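You operate a simulated robot arm through the tools that you are given. There is no shell and no other tool.

You run a simulated two-armed robot. Do the job below in one go: nothing can be reset, and whatever is moved stays where it is left.

TASK
Clear the overload that the red lamp shows and run that drive at the OAK card's speed.
Fine: switch it off, set its knob and press RESET before you switch it on again; leave START and STOP alone, belt and fan run at the end.

The check looks at the end state, three seconds after you hand in, the way a careful person would. Anything else that was tipped, shoved, dropped, spilled or broken makes it a failure.

THE ROBOT
Two 7-joint arms with fingered hands on one trunk that stands fixed in place. Base frame: the origin is at the foot of the trunk, x ahead of it, y to its left, z up. Lengths are in cm, angles in rad, forces in N, time in s.
The left shoulder is at [11.8, 12.8, 100.9], the right one opposite. Each reaches about 115.6 cm from its shoulder. Payload 5 kg a hand.
The tool frame of a hand sits at the grasp point between the pads (the TCP): z along the fingers, y along the line on which they close. The tips reach 3.7 cm beyond it. The gripper opens to 12.4 cm; its body begins 4.3 cm behind the TCP. The gripper is a hand of 3 fingers: y runs from the thumb to the fingers, the wrist lies at [-2.1, -11.6, -20.3] in the tool frame.
Orientation is that of the tool frame in the base frame, as [roll, pitch, yaw] about the fixed x, y, z axes, in that order (R = Rz(yaw) Ry(pitch) Rx(roll)). With the fingers straight down and the wrist toward the robot, the tool's x, y and z point along [0, 1, 0], [1, 0, 0] and [0, 0, -1] of the base frame.

THE INTERFACE
- The arms move only by the tool jog_arm. It takes "left_rows", "right_rows" or both (then of equal length, played together; a hand with none holds still); each is one flat list of numbers, 6 for each row, row after row: the turn, a rotation vector about the tool's x, y, z in units of 60 degrees (1.0 is 60 degrees), then the shift along the tool's x, y, z in units of 250 mm (1.0 is 250 mm). In form: [rx, ry, rz, dx, dy, dz, rx, ry, rz, dx, dy, dz, ...]. A call has 1 to 20 rows; each row is the pose to reach, as a shift and turn from the pose commanded when the call began, along the tool's axes at that moment. A call with a number of a shift or a turn outside -1 to 1 is refused whole. Rows are played at 5 a second. More than 5 cm and 0.15 rad between two rows, and nothing of the call is played. A pose out of reach is approached as far as the arm can. The call stops where the force on the tool passes 40 N (or 10 N more than at its start, if that is more) or the arm is blocked; 0.2 s more then pass. In this call time passes only in rows, and 0.2 s behind the last. It gives the time, the measured TCP pose, the force on the tool (base axes), the opening and the grip force at its end, in the units of the frame above (readings bear some noise), with the torque about the TCP (base axes, N m) and any sound that the robot's microphone picked up.
- Cameras (640 x 400 px; columns grow to the right, rows downward): "scene" is now at [29.41, -1.88, 118.51]; the picture's right is [-0.20, -0.98, 0.00], its down [-0.36, 0.08, -0.93] and it looks along [0.91, -0.19, -0.37] (base axes); focal length 301 px, centre (320, 200). "left" rides on the left gripper at [-7.2, -10.4, -15.4] in its tool frame; the picture's right is [-0.83, -0.26, 0.49], its down [0.51, -0.72, 0.47] and it looks along [0.23, 0.64, 0.73] (tool axes); focal length 243 px, centre (320, 200). "right" rides on the right gripper at [7.2, -10.4, -15.4] in its tool frame; the picture's right is [-0.83, 0.26, -0.49], its down [-0.51, -0.72, 0.47] and it looks along [-0.23, 0.64, 0.73] (tool axes); focal length 243 px, centre (320, 200). There is no depth. A picture from a camera that has moved, and an enlarged one, comes with that camera's place and axes in the base frame and with its lens.
- capture(camera): a new picture of that camera. It takes no simulated time.
- raise_lower(by): moves the trunk up (or, below 0, down) by that many cm; the arms and the scene camera ride with it, the base frame stays. It gives what a move gives, with no picture.
- move_fingers(index, middle, thumb_bend, thumb_turn, hand): sets how far each is bent, from 0 (flat) to 1 (curled in); at 0.3 the hand is open as for a grip, at 0.7 the pads meet at the TCP. One left out holds its place. A second passes; each finger stops where it meets its share of the squeeze, and holds until it gets a number again. It is the only way to open and close the hand. It gives what a move gives, with no picture; readings hold the bend of each and the force on the fingers (four entries, about 0 where the hand has none), thumb and palm. thumb_turn goes from beside the hand (0) to across from the fingers (1), as for a grip.
- turn_head(pan, tilt): turns the head with the scene camera to pan (to the left, within 1.396 rad either way) and tilt (down, from -0.506 to 1.204), counted from straight ahead of the robot (the tilt from the chest, where the trunk bows). It gives what a move gives.
- inspect(camera, box): a new picture of the part [left, top, right, bottom] of that camera's present view, enlarged. It takes no simulated time.
- close_job(): hands the job in; it is judged then, once.

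Places have to be worked out from the pictures, the camera data and where the tool is seen. Open the grippers and draw the arms clear of the work before you hand the job in, unless the task says otherwise.

The tools are called after ">>>" as name(argument=value, ...) on one line, values as JSON. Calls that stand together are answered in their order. jog_arm: Moves the arms, as the interface text tells. Its arguments: {"type":"object","properties":{"left_rows":{"type":"array","items":{"type":"number"}},"right_rows":{"type":"array","items":{"type":"number"}}},"required":[]} The other tools are called the same way: raise_lower (by) moves the trunk up or down; move_fingers (index, middle, thumb_bend, thumb_turn, hand) moves the fingers one by one; turn_head (pan, tilt) turns the head that bears the scene camera; capture (camera) takes a picture; inspect (camera, box) takes an enlarged picture of a part of a camera's view; close_job () hands the job in.

At the start:

```text
t: 0.0
left_eef_pos: [82.42, 22.79, 99.84]
left_tool_rot: [-3.141, 0.0, 1.571]
left_ft_force: [-0.2, 0.4, 0.2]
left_moment: [-0.03, 0.04, 0.01]
left_finger_gap: 12.38
left_gripper_force: 0.0
left_shape: jaw
left_bend: [0.3, 0.3, 0.3, 0.98]
left_finger forces: [0.1, 0.0, 0.2, 0.0, 0.0, 0.0]
right_eef_pos: [55.65, -35.77, 103.46]
right_tool_rot: [3.14, 0.001, 1.57]
right_ft_force: [0.4, -0.4, -0.6]
right_moment: [0.03, 0.02, -0.03]
right_finger_gap: 12.38
right_gripper_force: 0.0
right_shape: jaw
right_bend: [0.3, 0.3, 0.3, 0.98]
right_finger forces: [0.0, 0.0, 0.1, 0.1, 0.0, 0.0]
trunk travel left (down, up): [-20.0, 36.3]
head pan, tilt (commanded): [-0.204, 0.377]
```

scene: 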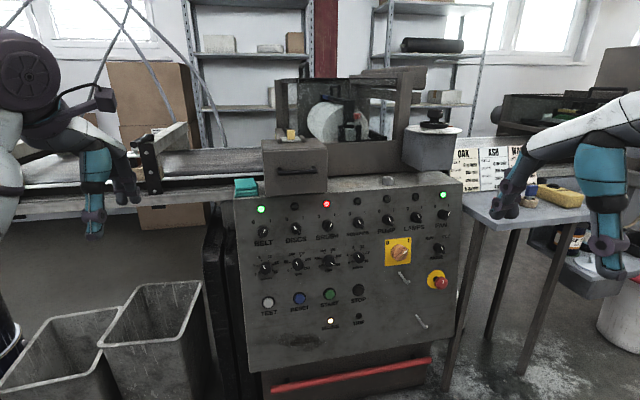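
right: 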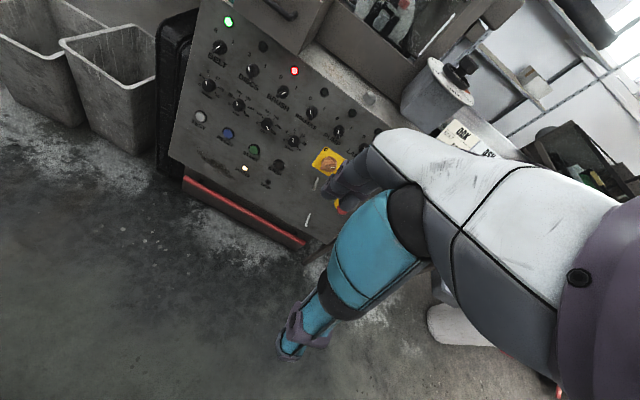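
left: 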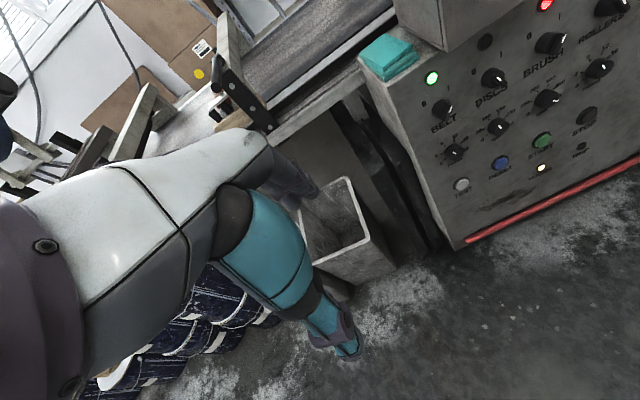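

I start by looking closely at the panel and the cards in the scene view to read the labels before moving anything.

>>> inspect(camera="scene", box=[230, 180, 470, 330])

>>> inspect(camera="scene", box=[440, 135, 560, 210])

>>> inspect(camera="scene", box=[240, 190, 360, 265])

>>> inspect(camera="scene", box=[340, 190, 460, 265])

>>> inspect(camera="scene", box=[240, 245, 400, 345])

```text
2.67 times, centred on (350, 255) of scene
camera zoom: at [29.41, -1.88, 118.51], right [-0.2, -0.98, 0.0], down [-0.36, 0.08, -0.93], along [0.91, -0.19, -0.37], focal length 803 px, centre (240, 53)
```

zoom: 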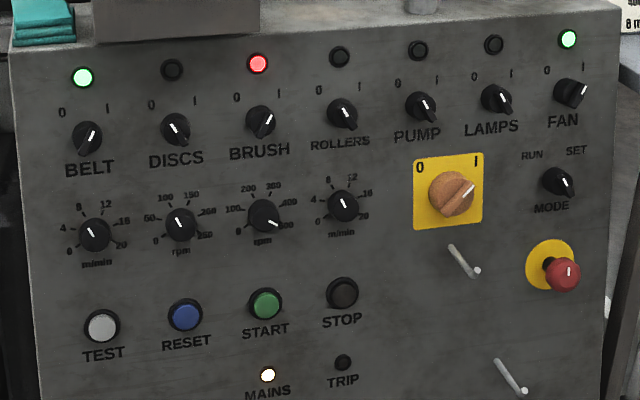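

```text
5.33 times, centred on (500, 172) of scene
camera zoom: at [29.41, -1.88, 118.51], right [-0.2, -0.98, 0.0], down [-0.36, 0.08, -0.93], along [0.91, -0.19, -0.37], focal length 1605 px, centre (-640, 347)
```

zoom: 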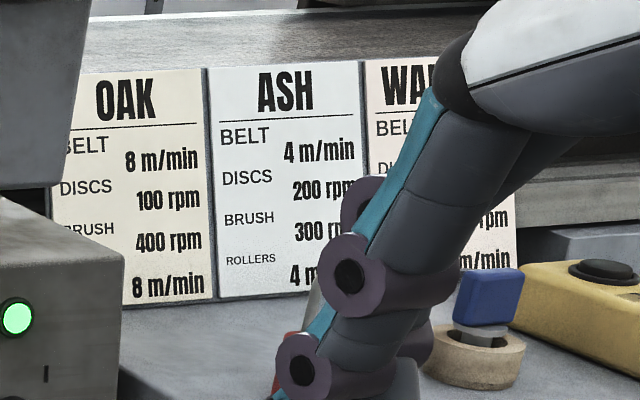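

```text
5.33 times, centred on (300, 228) of scene
camera zoom: at [29.41, -1.88, 118.51], right [-0.2, -0.98, 0.0], down [-0.36, 0.08, -0.93], along [0.91, -0.19, -0.37], focal length 1605 px, centre (427, 53)
```

zoom: 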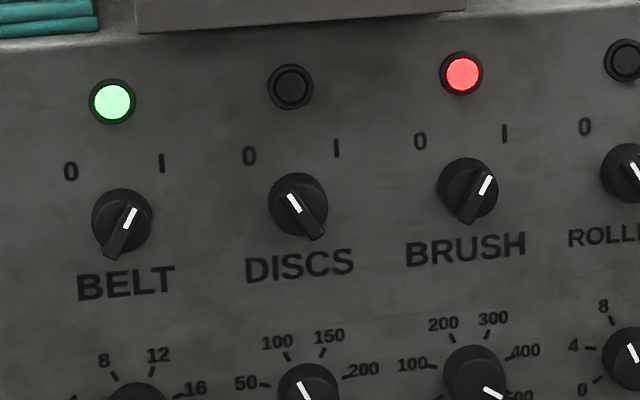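

```text
5.33 times, centred on (400, 228) of scene
camera zoom: at [29.41, -1.88, 118.51], right [-0.2, -0.98, 0.0], down [-0.36, 0.08, -0.93], along [0.91, -0.19, -0.37], focal length 1605 px, centre (-107, 53)
```

zoom: 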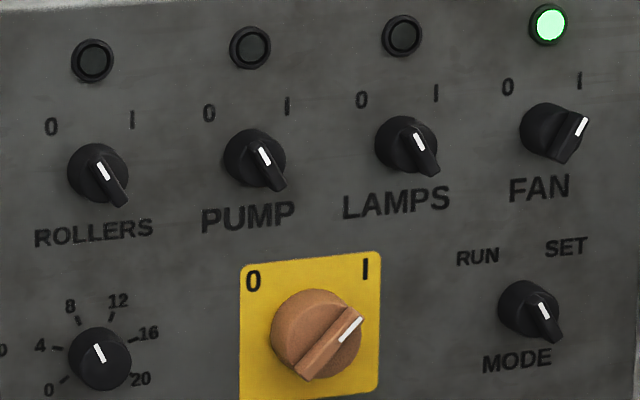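

```text
4.00 times, centred on (320, 295) of scene
camera zoom: at [29.41, -1.88, 118.51], right [-0.2, -0.98, 0.0], down [-0.36, 0.08, -0.93], along [0.91, -0.19, -0.37], focal length 1204 px, centre (320, -180)
```

zoom: 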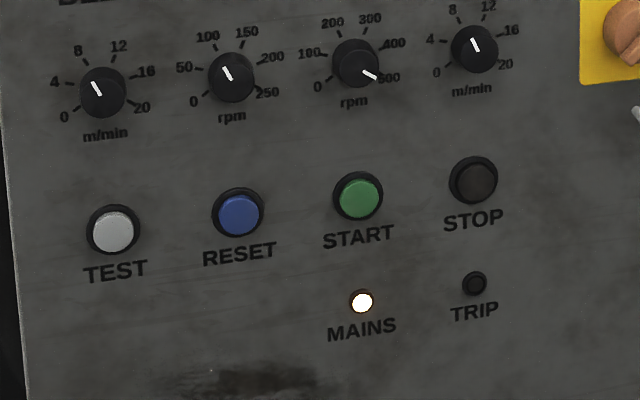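

The red lamp is BRUSH and the OAK card says BRUSH 400 rpm; the knob is now at 500. From the scene and left views I triangulate the BRUSH column at about y=-20.5: lamp z 84.7, switch z 78, speed knob z 67, with RESET near [103.6, -10.9, 56.5] and the panel leaning about 11 degrees. I look closer at the knob and switch from other cameras.

>>> inspect(camera="scene", box=[300, 205, 356, 240])

>>> inspect(camera="scene", box=[300, 240, 356, 275])

>>> inspect(camera="right", box=[200, 20, 360, 120])

>>> inspect(camera="left", box=[400, 0, 640, 150])

>>> inspect(camera="scene", box=[480, 90, 640, 290])

```text
11.43 times, centred on (328, 222) of scene
camera zoom: at [29.41, -1.88, 118.51], right [-0.2, -0.98, 0.0], down [-0.36, 0.08, -0.93], along [0.91, -0.19, -0.37], focal length 3440 px, centre (229, -57)
```

zoom: 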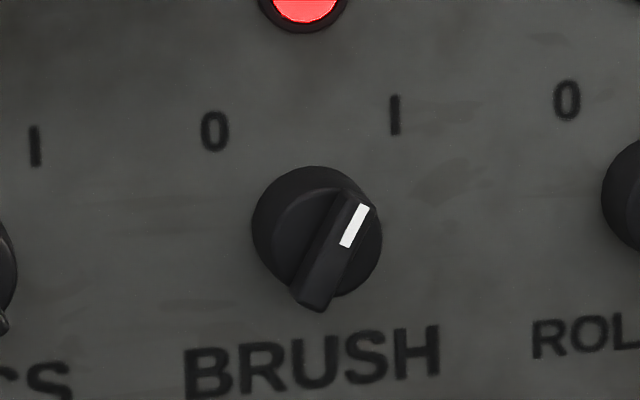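

```text
11.43 times, centred on (328, 258) of scene
camera zoom: at [29.41, -1.88, 118.51], right [-0.2, -0.98, 0.0], down [-0.36, 0.08, -0.93], along [0.91, -0.19, -0.37], focal length 3440 px, centre (229, -457)
```

zoom: 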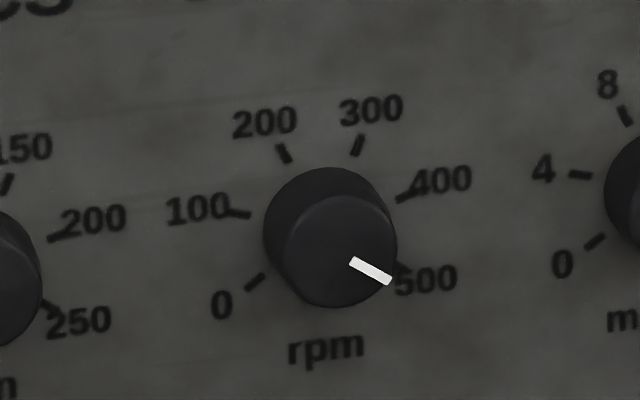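

```text
4.00 times, centred on (280, 70) of right
camera zoom: at [45.26, -28.4, 118.74], right [0.26, -0.83, 0.49], down [-0.72, -0.51, -0.47], along [0.64, -0.23, -0.73], focal length 970 px, centre (480, 720)
```

zoom: 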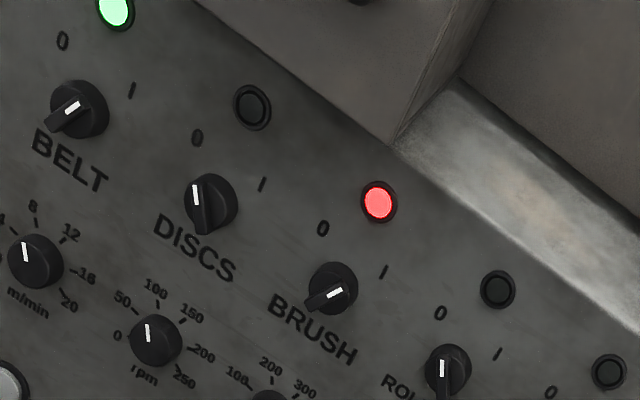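

```text
2.67 times, centred on (520, 75) of left
camera zoom: at [72.01, 15.54, 115.28], right [-0.26, -0.83, -0.49], down [-0.72, 0.51, -0.47], along [0.64, 0.23, -0.73], focal length 647 px, centre (-213, 533)
```

zoom: 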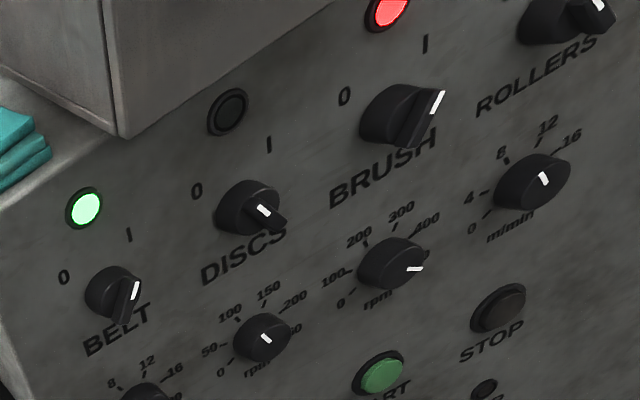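

```text
2.00 times, centred on (560, 190) of scene
camera zoom: at [29.41, -1.88, 118.51], right [-0.2, -0.98, 0.0], down [-0.36, 0.08, -0.93], along [0.91, -0.19, -0.37], focal length 602 px, centre (-160, 220)
```

zoom: 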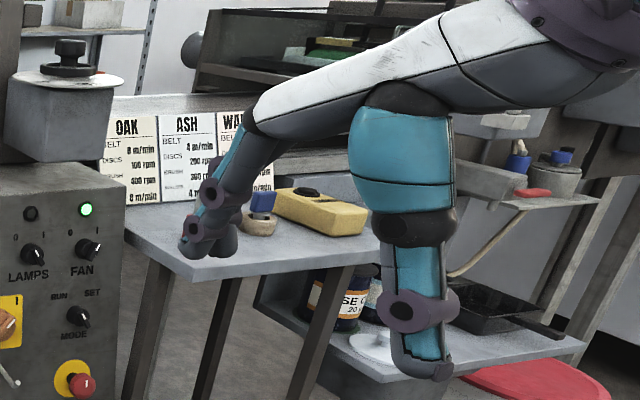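

The switch has a ridge about 3 cm long with roughly ±30° throw, and the speed knob goes from -120° to +120°, so 400 rpm is about 48° counter-clockwise of where it stands. I swing the right hand up toward the panel in free space, turning the fingers forward.

>>> jog_arm(right_rows=[-0.1, 0, 0, 0.055, 0.077, 0.094, -0.2, 0, 0, 0.11, 0.155, 0.188, -0.3, 0, 0, 0.165, 0.232, 0.281, -0.4, 0, 0, 0.22, 0.31, 0.375, -0.5, 0, 0, 0.276, 0.387, 0.469, -0.6, 0, 0, 0.331, 0.464, 0.563, -0.7, 0, 0, 0.386, 0.542, 0.657, -0.8, 0, 0, 0.441, 0.619, 0.75, -0.9, 0, 0, 0.496, 0.697, 0.844, -1.0, 0, 0, 0.551, 0.774, 0.938])

```text
t: 2.2
left_eef_pos: [82.54, 22.89, 99.78]
left_tool_rot: [-3.139, 0.0, 1.572]
left_ft_force: [0.8, 0.4, -1.3]
left_moment: [-0.05, -0.01, -0.03]
left_finger_gap: 12.36
left_gripper_force: 0.0
left_shape: jaw
left_bend: [0.3, 0.3, 0.3, 0.98]
left_finger forces: [0.1, 0.0, 0.0, 0.0, 0.0, 0.0]
right_eef_pos: [75.05, -21.83, 79.93]
right_tool_rot: [2.093, 0.001, 1.57]
right_ft_force: [-0.3, 0.3, 0.8]
right_moment: [0.0, -0.02, -0.01]
right_finger_gap: 12.39
right_gripper_force: 0.1
right_shape: jaw
right_bend: [0.3, 0.3, 0.3, 0.98]
right_finger forces: [0.1, 0.0, 0.0, 0.0, 0.0, 0.1]
right hand out of reach, approached as far as the arm can: row 5
trunk travel left (down, up): [-20.0, 36.3]
head pan, tilt (commanded): [-0.204, 0.377]
```

The hand came to [75, -21.8, 79.9] with a roll of 2.093, as commanded. I take pictures to see the hand against the panel.

>>> capture(camera="right")

>>> capture(camera="scene")

```text
taken
camera right: at [56.56, -14.59, 78.5], right [-0.3, -0.83, 0.47], down [0.05, -0.51, -0.86], along [0.95, -0.23, 0.19], focal length 243 px, centre (320, 200)
```

right: 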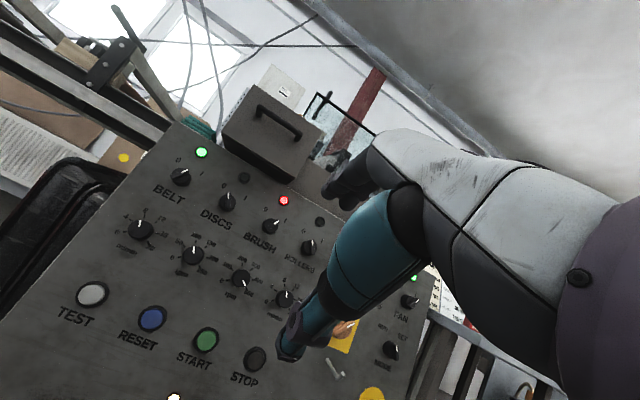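

```text
taken
camera scene: at [29.47, -1.85, 118.49], right [-0.2, -0.98, 0.0], down [-0.36, 0.07, -0.93], along [0.91, -0.19, -0.37], focal length 301 px, centre (320, 200)
```

scene: 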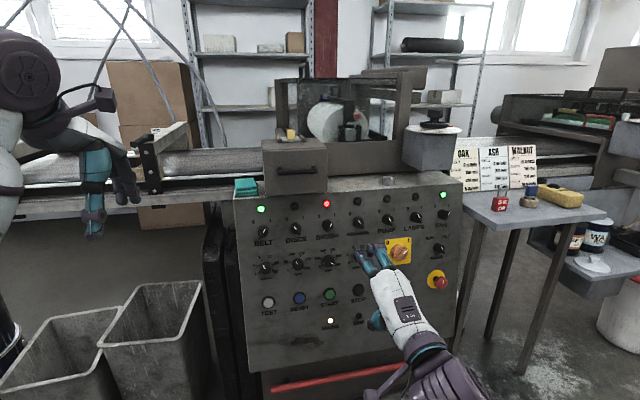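

The right wrist camera now sees the panel from the near left. I zoom in on the BRUSH column and RESET for a second set of bearings.

>>> inspect(camera="right", box=[200, 180, 328, 260])

>>> inspect(camera="right", box=[200, 245, 328, 325])

>>> inspect(camera="right", box=[70, 270, 230, 370])

>>> inspect(camera="scene", box=[330, 210, 490, 310])

```text
5.00 times, centred on (264, 220) of right
camera zoom: at [56.56, -14.59, 78.5], right [-0.3, -0.83, 0.47], down [0.05, -0.51, -0.86], along [0.95, -0.23, 0.19], focal length 1213 px, centre (600, 100)
```

zoom: 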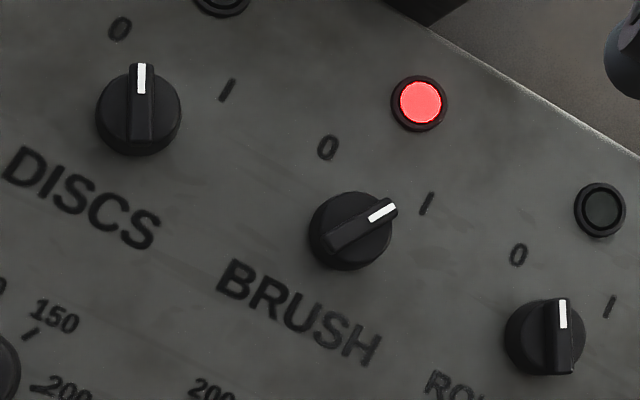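

```text
5.00 times, centred on (264, 285) of right
camera zoom: at [56.56, -14.59, 78.5], right [-0.3, -0.83, 0.47], down [0.05, -0.51, -0.86], along [0.95, -0.23, 0.19], focal length 1213 px, centre (600, -225)
```

zoom: 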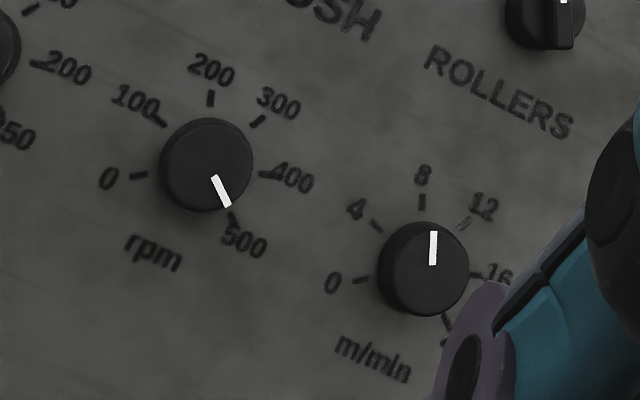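

```text
4.00 times, centred on (150, 320) of right
camera zoom: at [56.56, -14.59, 78.5], right [-0.3, -0.83, 0.47], down [0.05, -0.51, -0.86], along [0.95, -0.23, 0.19], focal length 970 px, centre (1000, -280)
```

zoom: 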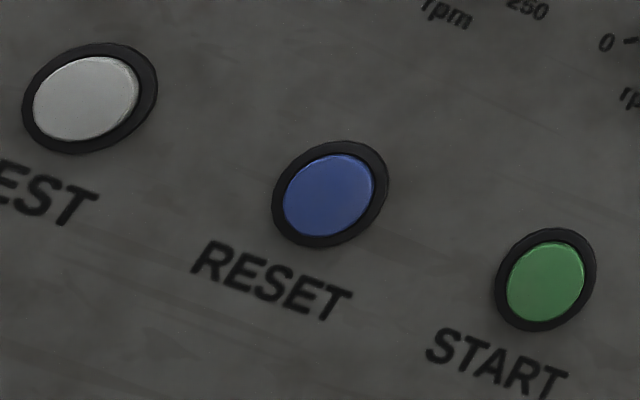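

```text
4.00 times, centred on (410, 260) of scene
camera zoom: at [29.47, -1.85, 118.49], right [-0.2, -0.98, 0.0], down [-0.36, 0.07, -0.93], along [0.91, -0.19, -0.37], focal length 1204 px, centre (-40, -40)
```

zoom: 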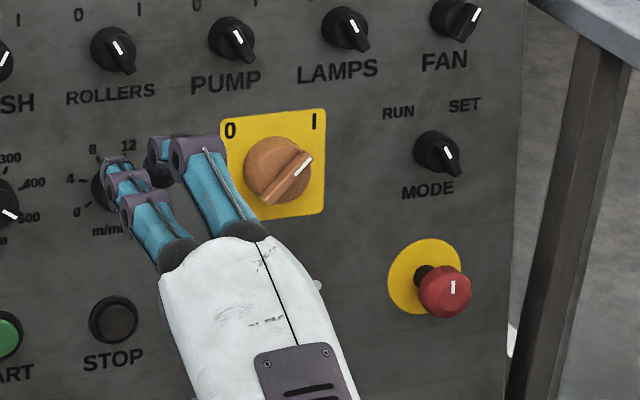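

Both views agree: switch axis at about y=-20.35, z=78.3 at the panel (x≈107.9), speed knob face [103.9, -20.3, 67.9], RESET [103.5, -10.85, 56.5], panel inward normal about [0.982, 0, -0.189]. I now square the hand to the panel at 18 cm off the switch axis.

>>> jog_arm(right_rows=[-0.063, 0, 0, 0.012, 0.072, 0.098, -0.127, 0, 0, 0.024, 0.144, 0.197, -0.19, 0, 0, 0.035, 0.217, 0.295, -0.254, 0, 0, 0.047, 0.289, 0.394, -0.317, 0, 0, 0.059, 0.361, 0.492])

>>> move_fingers(hand="right", index=0.5, middle=0.5, thumb_bend=0.5)

>>> capture(camera="right")

>>> capture(camera="scene")

```text
t: 3.4
left_eef_pos: [82.49, 22.82, 99.77]
left_tool_rot: [-3.141, -0.001, 1.57]
left_ft_force: [0.2, 0.1, 0.1]
left_moment: [0.01, 0.03, 0.03]
left_finger_gap: 12.36
left_gripper_force: 0.1
left_shape: jaw
left_bend: [0.3, 0.3, 0.3, 0.98]
left_finger forces: [0.1, 0.0, 0.0, 0.0, 0.0, 0.1]
right_eef_pos: [90.26, -20.37, 81.59]
right_tool_rot: [1.759, 0.001, 1.568]
right_ft_force: [-0.2, -0.7, 0.4]
right_moment: [-0.01, -0.04, 0.01]
right_finger_gap: 12.38
right_gripper_force: 0.1
right_shape: jaw
right_bend: [0.3, 0.3, 0.3, 0.98]
right_finger forces: [0.0, 0.0, 0.1, 0.0, 0.0, 0.0]
trunk travel left (down, up): [-20.0, 36.3]
head pan, tilt (commanded): [-0.204, 0.377]
```

```text
t: 4.4
left_eef_pos: [82.34, 22.86, 99.92]
left_tool_rot: [3.141, 0.0, 1.57]
left_ft_force: [-0.9, 0.8, 1.0]
left_moment: [0.02, -0.04, -0.03]
left_finger_gap: 12.33
left_gripper_force: 0.0
left_shape: jaw
left_bend: [0.3, 0.3, 0.3, 0.98]
left_finger forces: [0.0, 0.0, 0.0, 0.1, 0.0, 0.0]
right_eef_pos: [90.13, -20.51, 81.58]
right_tool_rot: [1.76, 0.0, 1.57]
right_ft_force: [0.2, -0.8, 0.2]
right_moment: [0.01, -0.01, 0.01]
right_finger_gap: 6.85
right_gripper_force: 0.2
right_shape: fingers
right_bend: [0.5, 0.5, 0.5, 0.98]
right_finger forces: [0.0, 0.0, 0.1, 0.1, 0.0, 0.0]
trunk travel left (down, up): [-20.0, 36.3]
head pan, tilt (commanded): [-0.204, 0.377]
```

```text
taken
camera right: at [73.08, -13.1, 74.24], right [-0.43, -0.83, 0.35], down [0.33, -0.51, -0.8], along [0.84, -0.23, 0.49], focal length 243 px, centre (320, 200)
```

right: 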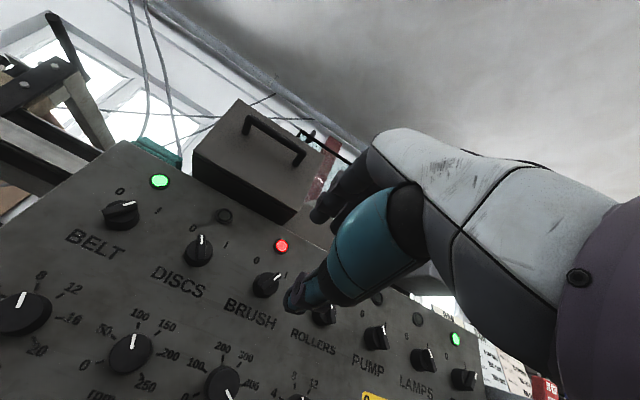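

```text
taken
camera scene: at [29.41, -1.88, 118.51], right [-0.2, -0.98, 0.0], down [-0.36, 0.08, -0.93], along [0.91, -0.19, -0.37], focal length 301 px, centre (320, 200)
```

scene: 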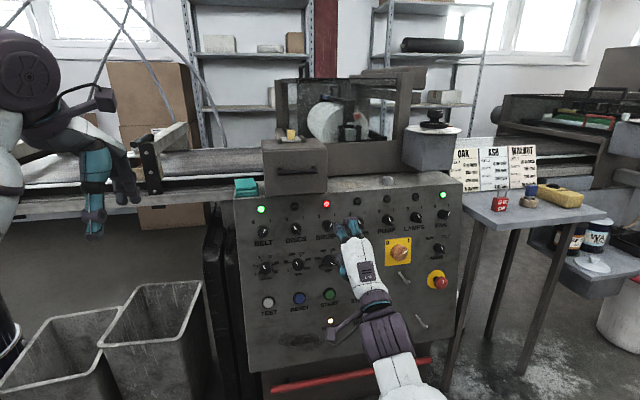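

The hand is squared up at [90.2, -20.4, 81.6] with a 6.9 cm gap. I test the 60° roll about the finger axis needed to line the pads up with the BRUSH ridge, still 18 cm off the panel.

>>> jog_arm(right_rows=[0, 0, -0.125, 0, 0, 0, 0, 0, -0.25, 0, 0, 0, 0, 0, -0.375, 0, 0, 0, 0, 0, -0.5, 0, 0, 0, 0, 0, -0.625, 0, 0, 0, 0, 0, -0.75, 0, 0, 0, 0, 0, -0.875, 0, 0, 0, 0, 0, -1.0, 0, 0, 0])

>>> capture(camera="right")

>>> capture(camera="scene")

```text
t: 6.2
left_eef_pos: [82.43, 22.74, 99.98]
left_tool_rot: [3.141, 0.001, 1.571]
left_ft_force: [0.0, 0.5, -0.3]
left_moment: [-0.03, 0.0, 0.0]
left_finger_gap: 12.37
left_gripper_force: 0.1
left_shape: jaw
left_bend: [0.3, 0.3, 0.3, 0.98]
left_finger forces: [0.0, 0.0, 0.1, 0.0, 0.1, 0.0]
right_eef_pos: [90.2, -20.54, 81.67]
right_tool_rot: [1.942, 1.018, 1.887]
right_ft_force: [0.5, 0.0, -0.5]
right_moment: [-0.02, 0.0, -0.03]
right_finger_gap: 6.83
right_gripper_force: 0.0
right_shape: fingers
right_bend: [0.5, 0.5, 0.5, 0.98]
right_finger forces: [0.0, 0.1, 0.1, 0.1, 0.0, 0.0]
trunk travel left (down, up): [-20.0, 36.3]
head pan, tilt (commanded): [-0.204, 0.377]
```

```text
taken
camera right: at [72.9, -25.82, 73.27], right [-0.32, -0.19, 0.93], down [0.48, -0.88, -0.01], along [0.82, 0.44, 0.37], focal length 243 px, centre (320, 200)
```

right: 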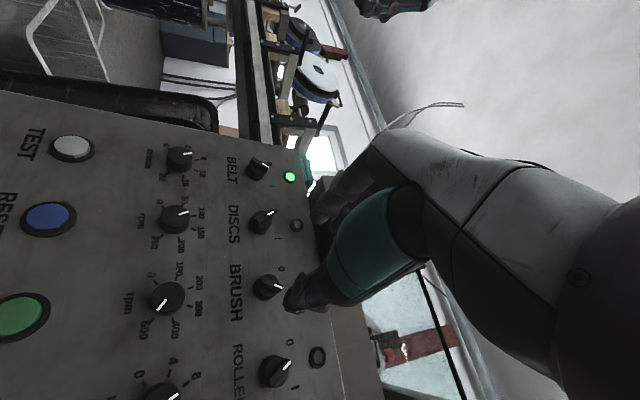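

```text
taken
camera scene: at [29.36, -1.86, 118.52], right [-0.2, -0.98, 0.0], down [-0.36, 0.07, -0.93], along [0.91, -0.19, -0.37], focal length 301 px, centre (320, 200)
```

scene: 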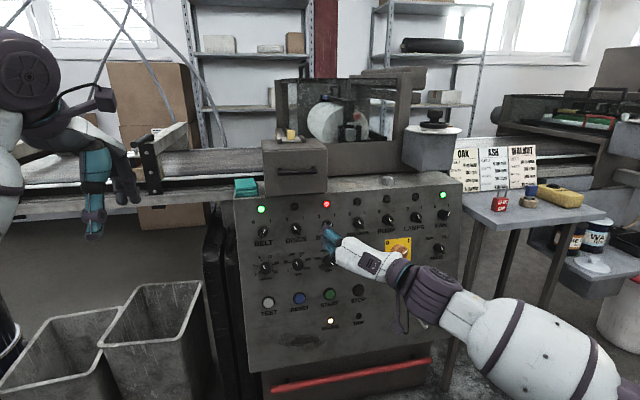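

The 60° roll works with no reach warning. I test the further 60° the hand would need when turning the switch to 0, still in free space.

>>> jog_arm(right_rows=[0, 0, -0.125, 0, 0, 0, 0, 0, -0.25, 0, 0, 0, 0, 0, -0.375, 0, 0, 0, 0, 0, -0.5, 0, 0, 0, 0, 0, -0.625, 0, 0, 0, 0, 0, -0.75, 0, 0, 0, 0, 0, -0.875, 0, 0, 0, 0, 0, -1.0, 0, 0, 0])

>>> capture(camera="right")

>>> capture(camera="scene")

```text
t: 8.0
left_eef_pos: [82.34, 22.89, 99.97]
left_tool_rot: [-3.14, 0.002, 1.572]
left_ft_force: [0.0, -0.1, 0.3]
left_moment: [-0.02, -0.01, -0.02]
left_finger_gap: 12.34
left_gripper_force: 0.1
left_shape: jaw
left_bend: [0.3, 0.3, 0.3, 0.98]
left_finger forces: [0.1, 0.0, 0.1, 0.0, 0.0, 0.1]
right_eef_pos: [90.33, -20.56, 81.78]
right_tool_rot: [-1.934, 1.015, -1.883]
right_ft_force: [0.5, 0.6, 1.0]
right_moment: [0.01, -0.01, -0.01]
right_finger_gap: 6.83
right_gripper_force: 0.2
right_shape: fingers
right_bend: [0.5, 0.5, 0.5, 0.98]
right_finger forces: [0.0, 0.0, 0.0, 0.0, 0.1, 0.1]
trunk travel left (down, up): [-20.0, 36.3]
head pan, tilt (commanded): [-0.204, 0.377]
```

```text
taken
camera right: at [74.92, -33.03, 83.62], right [-0.37, 0.64, 0.67], down [0.61, -0.37, 0.7], along [0.7, 0.67, -0.26], focal length 243 px, centre (320, 200)
```

right: 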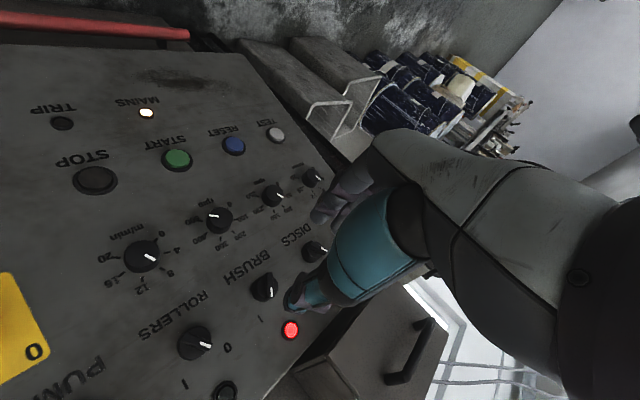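

```text
taken
camera scene: at [29.36, -1.79, 118.52], right [-0.2, -0.98, 0.0], down [-0.36, 0.07, -0.93], along [0.91, -0.19, -0.37], focal length 301 px, centre (320, 200)
```

scene: 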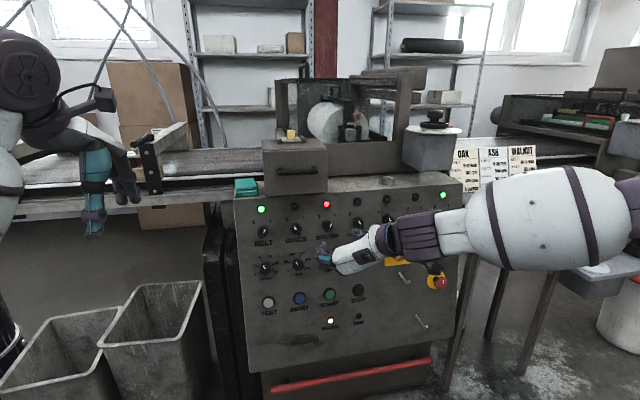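

Both roll angles are reachable, so gripping and twisting is possible. I zoom on the fingertips to learn their shape, and rotate back to the 60° roll for the ridge in its I position.

>>> inspect(camera="right", box=[240, 150, 400, 330])

>>> jog_arm(right_rows=[0, 0, 0.125, 0, 0, 0, 0, 0, 0.25, 0, 0, 0, 0, 0, 0.375, 0, 0, 0, 0, 0, 0.5, 0, 0, 0, 0, 0, 0.625, 0, 0, 0, 0, 0, 0.75, 0, 0, 0, 0, 0, 0.875, 0, 0, 0, 0, 0, 1.0, 0, 0, 0])

>>> inspect(camera="scene", box=[280, 190, 440, 290])

```text
2.22 times, centred on (320, 240) of right
camera zoom: at [74.92, -33.03, 83.62], right [-0.37, 0.64, 0.67], down [0.61, -0.37, 0.7], along [0.7, 0.67, -0.26], focal length 539 px, centre (320, 111)
```

zoom: 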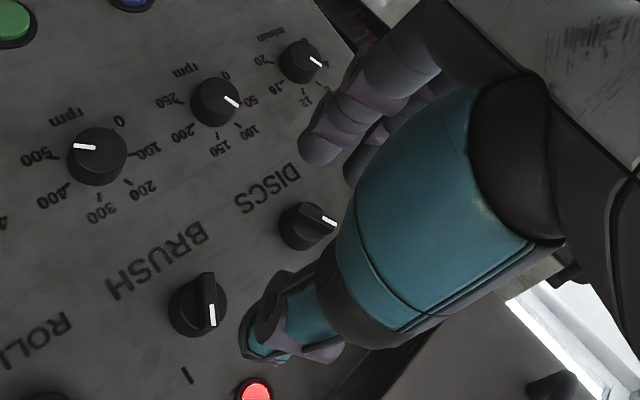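

```text
t: 9.8
left_eef_pos: [82.55, 22.8, 99.79]
left_tool_rot: [3.14, 0.0, 1.572]
left_ft_force: [0.2, 0.4, -0.1]
left_moment: [0.03, -0.01, 0.04]
left_finger_gap: 12.37
left_gripper_force: 0.2
left_shape: jaw
left_bend: [0.3, 0.3, 0.3, 0.98]
left_finger forces: [0.0, 0.0, 0.0, 0.1, 0.0, 0.0]
right_eef_pos: [90.38, -20.53, 81.62]
right_tool_rot: [1.94, 1.014, 1.886]
right_ft_force: [-0.4, 0.4, 0.5]
right_moment: [-0.03, -0.01, 0.02]
right_finger_gap: 6.86
right_gripper_force: 0.0
right_shape: fingers
right_bend: [0.5, 0.5, 0.5, 0.98]
right_finger forces: [0.0, 0.0, 0.0, 0.0, 0.1, 0.1]
trunk travel left (down, up): [-20.0, 36.3]
head pan, tilt (commanded): [-0.204, 0.377]
```

```text
4.00 times, centred on (360, 240) of scene
camera zoom: at [29.45, -1.9, 118.5], right [-0.2, -0.98, 0.0], down [-0.36, 0.08, -0.93], along [0.91, -0.19, -0.37], focal length 1204 px, centre (160, 40)
```

zoom: 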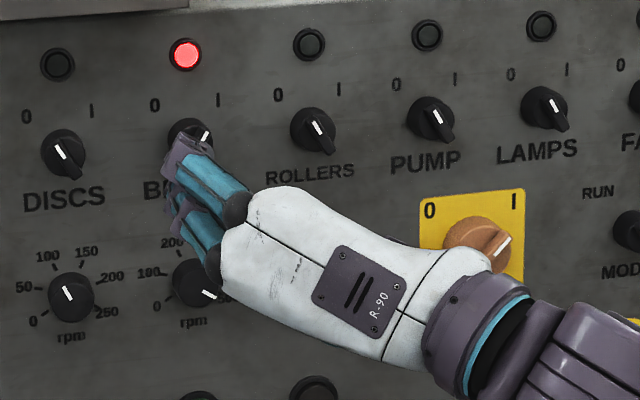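

At the 60° roll the two fingers are up-left and the thumb down-right of the ridge. I advance 10 cm along the finger axis to about 8 cm off the panel and look.

>>> jog_arm(right_rows=[0, 0, 0, 0.001, 0.001, 0.1, 0, 0, 0, 0.002, 0.002, 0.2, 0, 0, 0, 0.004, 0.004, 0.3, 0, 0, 0, 0.005, 0.005, 0.4])

>>> capture(camera="right")

>>> inspect(camera="right", box=[200, 170, 400, 330])

>>> inspect(camera="scene", box=[280, 190, 400, 265])

```text
t: 10.8
left_eef_pos: [82.42, 22.89, 99.8]
left_tool_rot: [-3.14, -0.001, 1.572]
left_ft_force: [0.7, -0.1, -0.6]
left_moment: [0.03, 0.02, 0.06]
left_finger_gap: 12.36
left_gripper_force: 0.0
left_shape: jaw
left_bend: [0.3, 0.3, 0.3, 0.98]
left_finger forces: [0.0, 0.0, 0.1, 0.1, 0.0, 0.1]
right_eef_pos: [100.23, -20.44, 79.65]
right_tool_rot: [1.94, 1.017, 1.887]
right_ft_force: [0.2, 0.0, -0.3]
right_moment: [0.01, -0.01, -0.02]
right_finger_gap: 6.81
right_gripper_force: 0.1
right_shape: fingers
right_bend: [0.5, 0.5, 0.5, 0.98]
right_finger forces: [0.1, 0.0, 0.0, 0.0, 0.1, 0.0]
trunk travel left (down, up): [-20.0, 36.3]
head pan, tilt (commanded): [-0.204, 0.377]
```

```text
taken
camera right: at [82.91, -25.68, 71.29], right [-0.32, -0.19, 0.93], down [0.48, -0.88, -0.01], along [0.82, 0.44, 0.37], focal length 243 px, centre (320, 200)
```

right: 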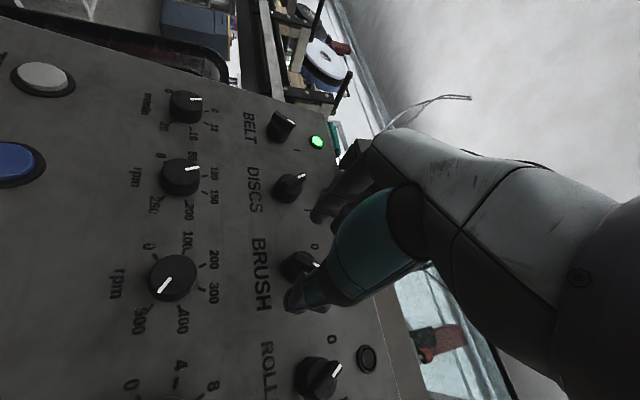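

```text
2.50 times, centred on (300, 250) of right
camera zoom: at [82.91, -25.68, 71.29], right [-0.32, -0.19, 0.93], down [0.48, -0.88, -0.01], along [0.82, 0.44, 0.37], focal length 606 px, centre (370, 75)
```

zoom: 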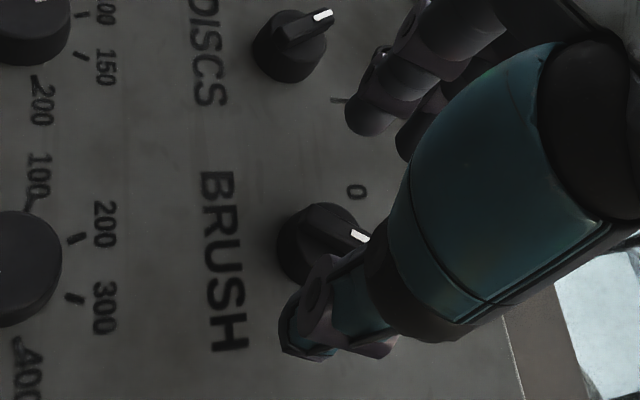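

```text
5.33 times, centred on (340, 228) of scene
camera zoom: at [29.45, -1.87, 118.49], right [-0.2, -0.98, 0.0], down [-0.36, 0.07, -0.93], along [0.91, -0.19, -0.37], focal length 1605 px, centre (213, 53)
```

zoom: 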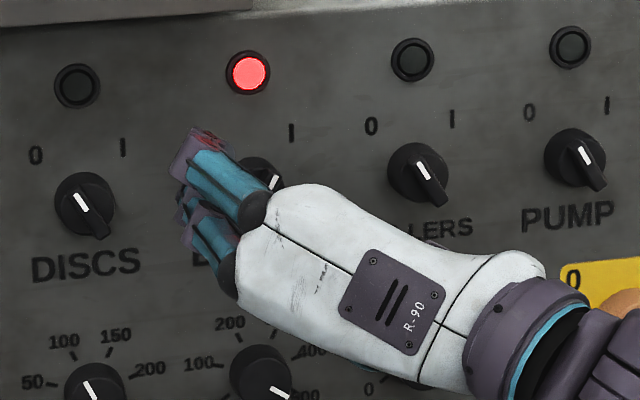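

The ridge sits right between the thumb and fingers, with its projected centre matching the TCP axis. I advance the last 3 cm slowly.

>>> jog_arm(right_rows=[0, 0, 0, 0, 0, 0.03, 0, 0, 0, 0, 0, 0.06, 0, 0, 0, 0, 0, 0.09, 0, 0, 0, 0, 0, 0.12])

>>> inspect(camera="right", box=[200, 170, 400, 330])

>>> inspect(camera="scene", box=[280, 190, 400, 265])

>>> capture(camera="left")

```text
t: 11.8
left_eef_pos: [82.51, 22.8, 99.92]
left_tool_rot: [-3.141, 0.001, 1.571]
left_ft_force: [-0.6, 0.0, 0.5]
left_moment: [-0.01, 0.0, -0.02]
left_finger_gap: 12.38
left_gripper_force: 0.1
left_shape: jaw
left_bend: [0.3, 0.3, 0.3, 0.98]
left_finger forces: [0.0, 0.0, 0.0, 0.0, 0.1, 0.0]
right_eef_pos: [102.98, -20.35, 78.94]
right_tool_rot: [1.941, 1.017, 1.887]
right_ft_force: [-0.5, 0.3, -0.2]
right_moment: [0.0, 0.0, 0.01]
right_finger_gap: 6.83
right_gripper_force: 0.1
right_shape: fingers
right_bend: [0.5, 0.5, 0.5, 0.98]
right_finger forces: [0.0, 0.0, 0.0, 0.1, 0.1, 0.0]
trunk travel left (down, up): [-20.0, 36.3]
head pan, tilt (commanded): [-0.204, 0.377]
```

```text
2.50 times, centred on (300, 250) of right
camera zoom: at [85.69, -25.69, 70.65], right [-0.32, -0.19, 0.93], down [0.48, -0.88, -0.01], along [0.82, 0.44, 0.37], focal length 606 px, centre (370, 75)
```

zoom: 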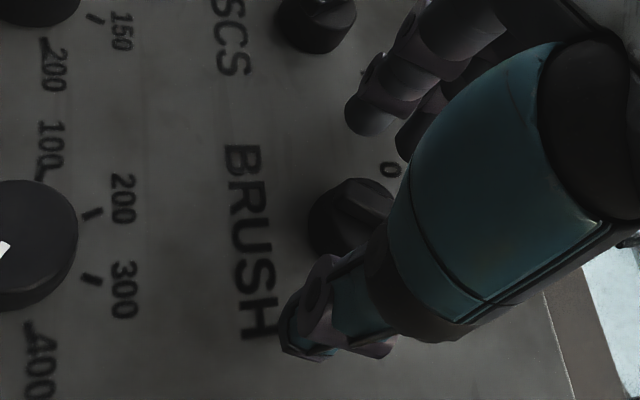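

```text
5.33 times, centred on (340, 228) of scene
camera zoom: at [29.42, -1.88, 118.51], right [-0.2, -0.98, 0.0], down [-0.36, 0.08, -0.93], along [0.91, -0.19, -0.37], focal length 1605 px, centre (213, 53)
```

zoom: 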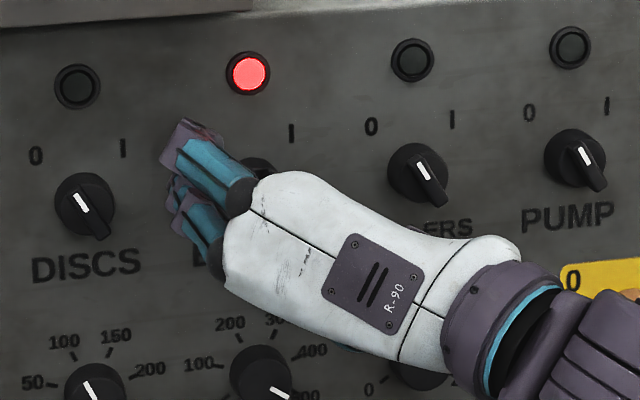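

```text
taken
camera left: at [72.02, 15.54, 115.27], right [-0.26, -0.83, -0.49], down [-0.72, 0.51, -0.47], along [0.64, 0.23, -0.73], focal length 243 px, centre (320, 200)
```

left: 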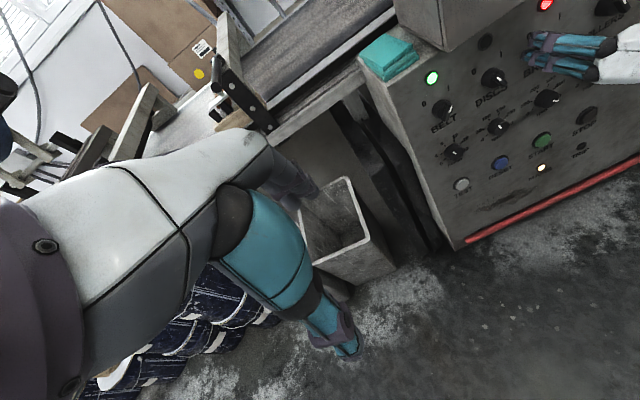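

No contact yet and the ridge is centred at about 5 cm from TCP to panel. I close the fingers onto the ridge.

>>> move_fingers(hand="right", index=0.63, middle=0.63, thumb_bend=0.63)

>>> inspect(camera="right", box=[200, 170, 400, 330])

>>> inspect(camera="left", box=[500, 0, 640, 88])

```text
t: 12.8
left_eef_pos: [82.29, 22.9, 99.89]
left_tool_rot: [3.14, -0.001, 1.57]
left_ft_force: [0.5, 0.0, -0.6]
left_moment: [-0.02, 0.01, 0.02]
left_finger_gap: 12.37
left_gripper_force: 0.1
left_shape: jaw
left_bend: [0.3, 0.3, 0.3, 0.98]
left_finger forces: [0.0, 0.0, 0.1, 0.0, 0.0, 0.0]
right_eef_pos: [103.03, -20.32, 79.0]
right_tool_rot: [1.94, 1.018, 1.886]
right_ft_force: [0.0, -0.5, 0.7]
right_moment: [-0.02, -0.03, 0.03]
right_finger_gap: 2.84
right_gripper_force: 0.2
right_shape: fingers
right_bend: [0.63, 0.63, 0.63, 0.98]
right_finger forces: [0.0, 0.3, 0.1, 0.0, 0.0, 0.0]
trunk travel left (down, up): [-20.0, 36.3]
head pan, tilt (commanded): [-0.204, 0.377]
```

```text
2.50 times, centred on (300, 250) of right
camera zoom: at [85.68, -25.66, 70.69], right [-0.32, -0.19, 0.93], down [0.48, -0.88, -0.01], along [0.82, 0.44, 0.37], focal length 606 px, centre (370, 75)
```

zoom: 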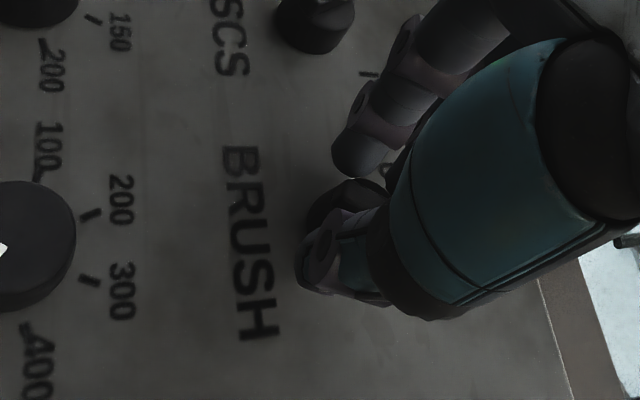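

```text
4.55 times, centred on (570, 44) of left
camera zoom: at [72.01, 15.54, 115.28], right [-0.26, -0.83, -0.49], down [-0.72, 0.51, -0.47], along [0.64, 0.23, -0.73], focal length 1103 px, centre (-816, 909)
```

zoom: 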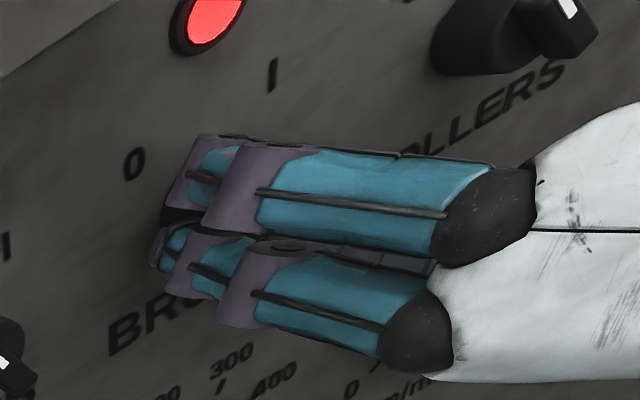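

Gap is 2.8 cm, still clear of the ridge. I close further until the pads hold the ridge.

>>> move_fingers(hand="right", index=0.72, middle=0.72, thumb_bend=0.72)

>>> inspect(camera="right", box=[200, 170, 400, 330])

>>> inspect(camera="left", box=[500, 0, 640, 88])

```text
t: 13.8
left_eef_pos: [82.34, 22.88, 99.89]
left_tool_rot: [-3.14, 0.002, 1.57]
left_ft_force: [0.1, -0.1, 0.3]
left_moment: [-0.01, -0.04, -0.02]
left_finger_gap: 12.37
left_gripper_force: 0.1
left_shape: jaw
left_bend: [0.3, 0.3, 0.3, 0.98]
left_finger forces: [0.0, 0.0, 0.1, 0.1, 0.0, 0.1]
right_eef_pos: [102.86, -20.2, 79.19]
right_tool_rot: [1.937, 1.018, 1.885]
right_ft_force: [-7.0, 10.0, 1.5]
right_moment: [-0.03, -0.06, 0.39]
right_finger_gap: 1.25
right_gripper_force: 11.8
right_shape: fingers
right_bend: [0.71, 0.66, 0.68, 0.97]
right_finger forces: [8.0, 9.6, 0.1, 0.0, 6.0, 0.0]
trunk travel left (down, up): [-20.0, 36.3]
head pan, tilt (commanded): [-0.204, 0.377]
```

```text
2.50 times, centred on (300, 250) of right
camera zoom: at [85.61, -25.54, 70.8], right [-0.32, -0.19, 0.93], down [0.48, -0.88, -0.01], along [0.82, 0.44, 0.37], focal length 606 px, centre (370, 75)
```

zoom: 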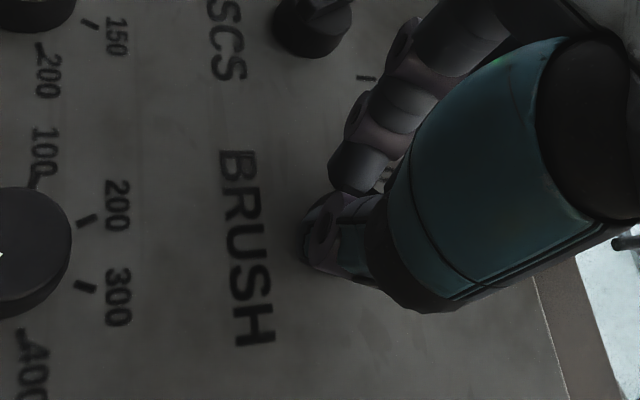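

```text
4.55 times, centred on (570, 44) of left
camera zoom: at [71.91, 15.64, 115.33], right [-0.26, -0.83, -0.49], down [-0.72, 0.51, -0.47], along [0.64, 0.23, -0.73], focal length 1103 px, centre (-816, 909)
```

zoom: 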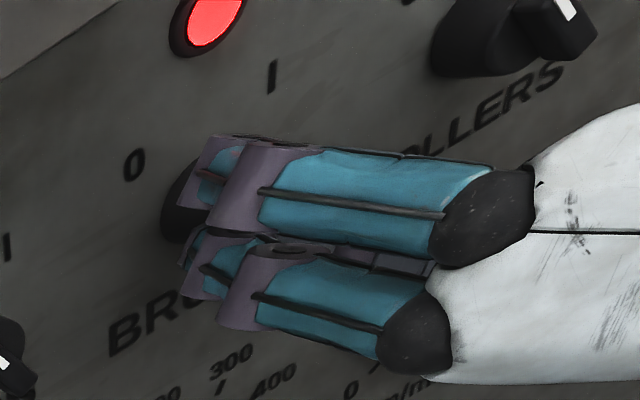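

The pads hold the ridge with 6–10 N. I now twist counter-clockwise in steps toward 0.

>>> jog_arm(right_rows=[0, 0, -0.1, 0, 0, 0, 0, 0, -0.2, 0, 0, 0, 0, 0, -0.3, 0, 0, 0, 0, 0, -0.4, 0, 0, 0, 0, 0, -0.5, 0, 0, 0])

>>> capture(camera="right")

>>> inspect(camera="left", box=[500, 0, 640, 88])

>>> inspect(camera="scene", box=[280, 190, 400, 265])

```text
t: 15.0
left_eef_pos: [82.26, 22.85, 99.85]
left_tool_rot: [-3.141, 0.001, 1.571]
left_ft_force: [-0.3, -0.2, -0.2]
left_moment: [0.04, 0.01, 0.05]
left_finger_gap: 12.41
left_gripper_force: 0.2
left_shape: jaw
left_bend: [0.3, 0.3, 0.3, 0.98]
left_finger forces: [0.0, 0.1, 0.0, 0.0, 0.0, 0.0]
right_eef_pos: [102.88, -20.36, 79.1]
right_tool_rot: [-3.13, 1.379, -3.131]
right_ft_force: [-12.7, 6.2, -1.1]
right_moment: [0.03, 0.15, 0.15]
right_finger_gap: 1.16
right_gripper_force: 14.4
right_shape: fingers
right_bend: [0.71, 0.66, 0.69, 0.96]
right_finger forces: [10.9, 7.9, 0.1, 0.0, 10.3, 0.0]
trunk travel left (down, up): [-20.0, 36.3]
head pan, tilt (commanded): [-0.204, 0.377]
```

```text
taken
camera right: at [86.44, -30.67, 74.99], right [-0.33, 0.26, 0.91], down [0.56, -0.72, 0.41], along [0.76, 0.64, 0.09], focal length 243 px, centre (320, 200)
```

right: 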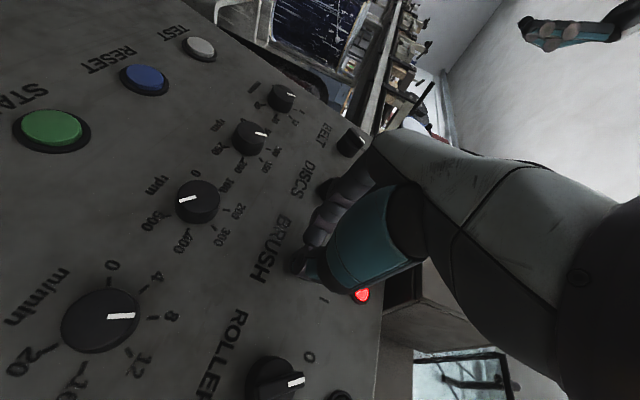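

```text
4.55 times, centred on (570, 44) of left
camera zoom: at [71.92, 15.61, 115.32], right [-0.26, -0.83, -0.49], down [-0.72, 0.51, -0.47], along [0.64, 0.23, -0.73], focal length 1103 px, centre (-816, 909)
```

zoom: 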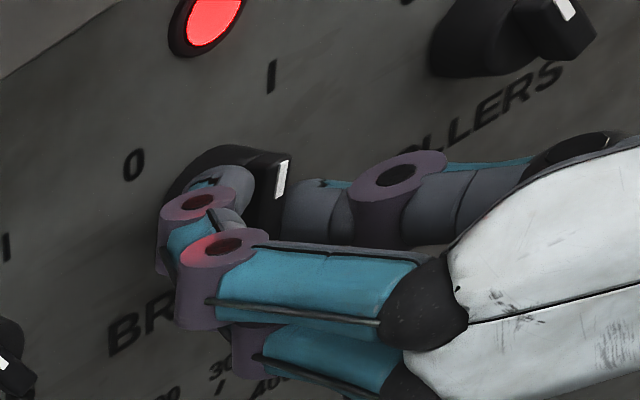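

```text
5.33 times, centred on (340, 228) of scene
camera zoom: at [29.31, -1.8, 118.53], right [-0.2, -0.98, 0.0], down [-0.36, 0.07, -0.93], along [0.91, -0.19, -0.37], focal length 1605 px, centre (213, 53)
```

zoom: 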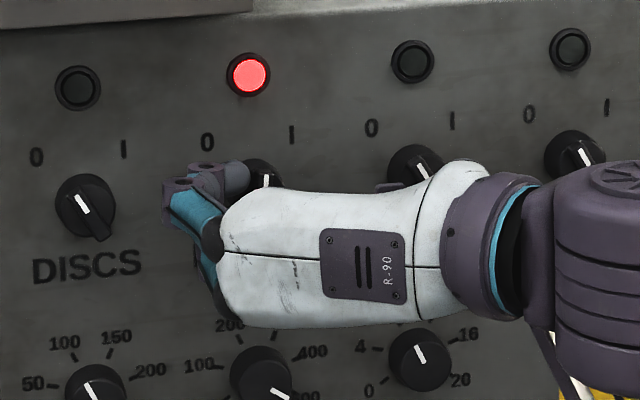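

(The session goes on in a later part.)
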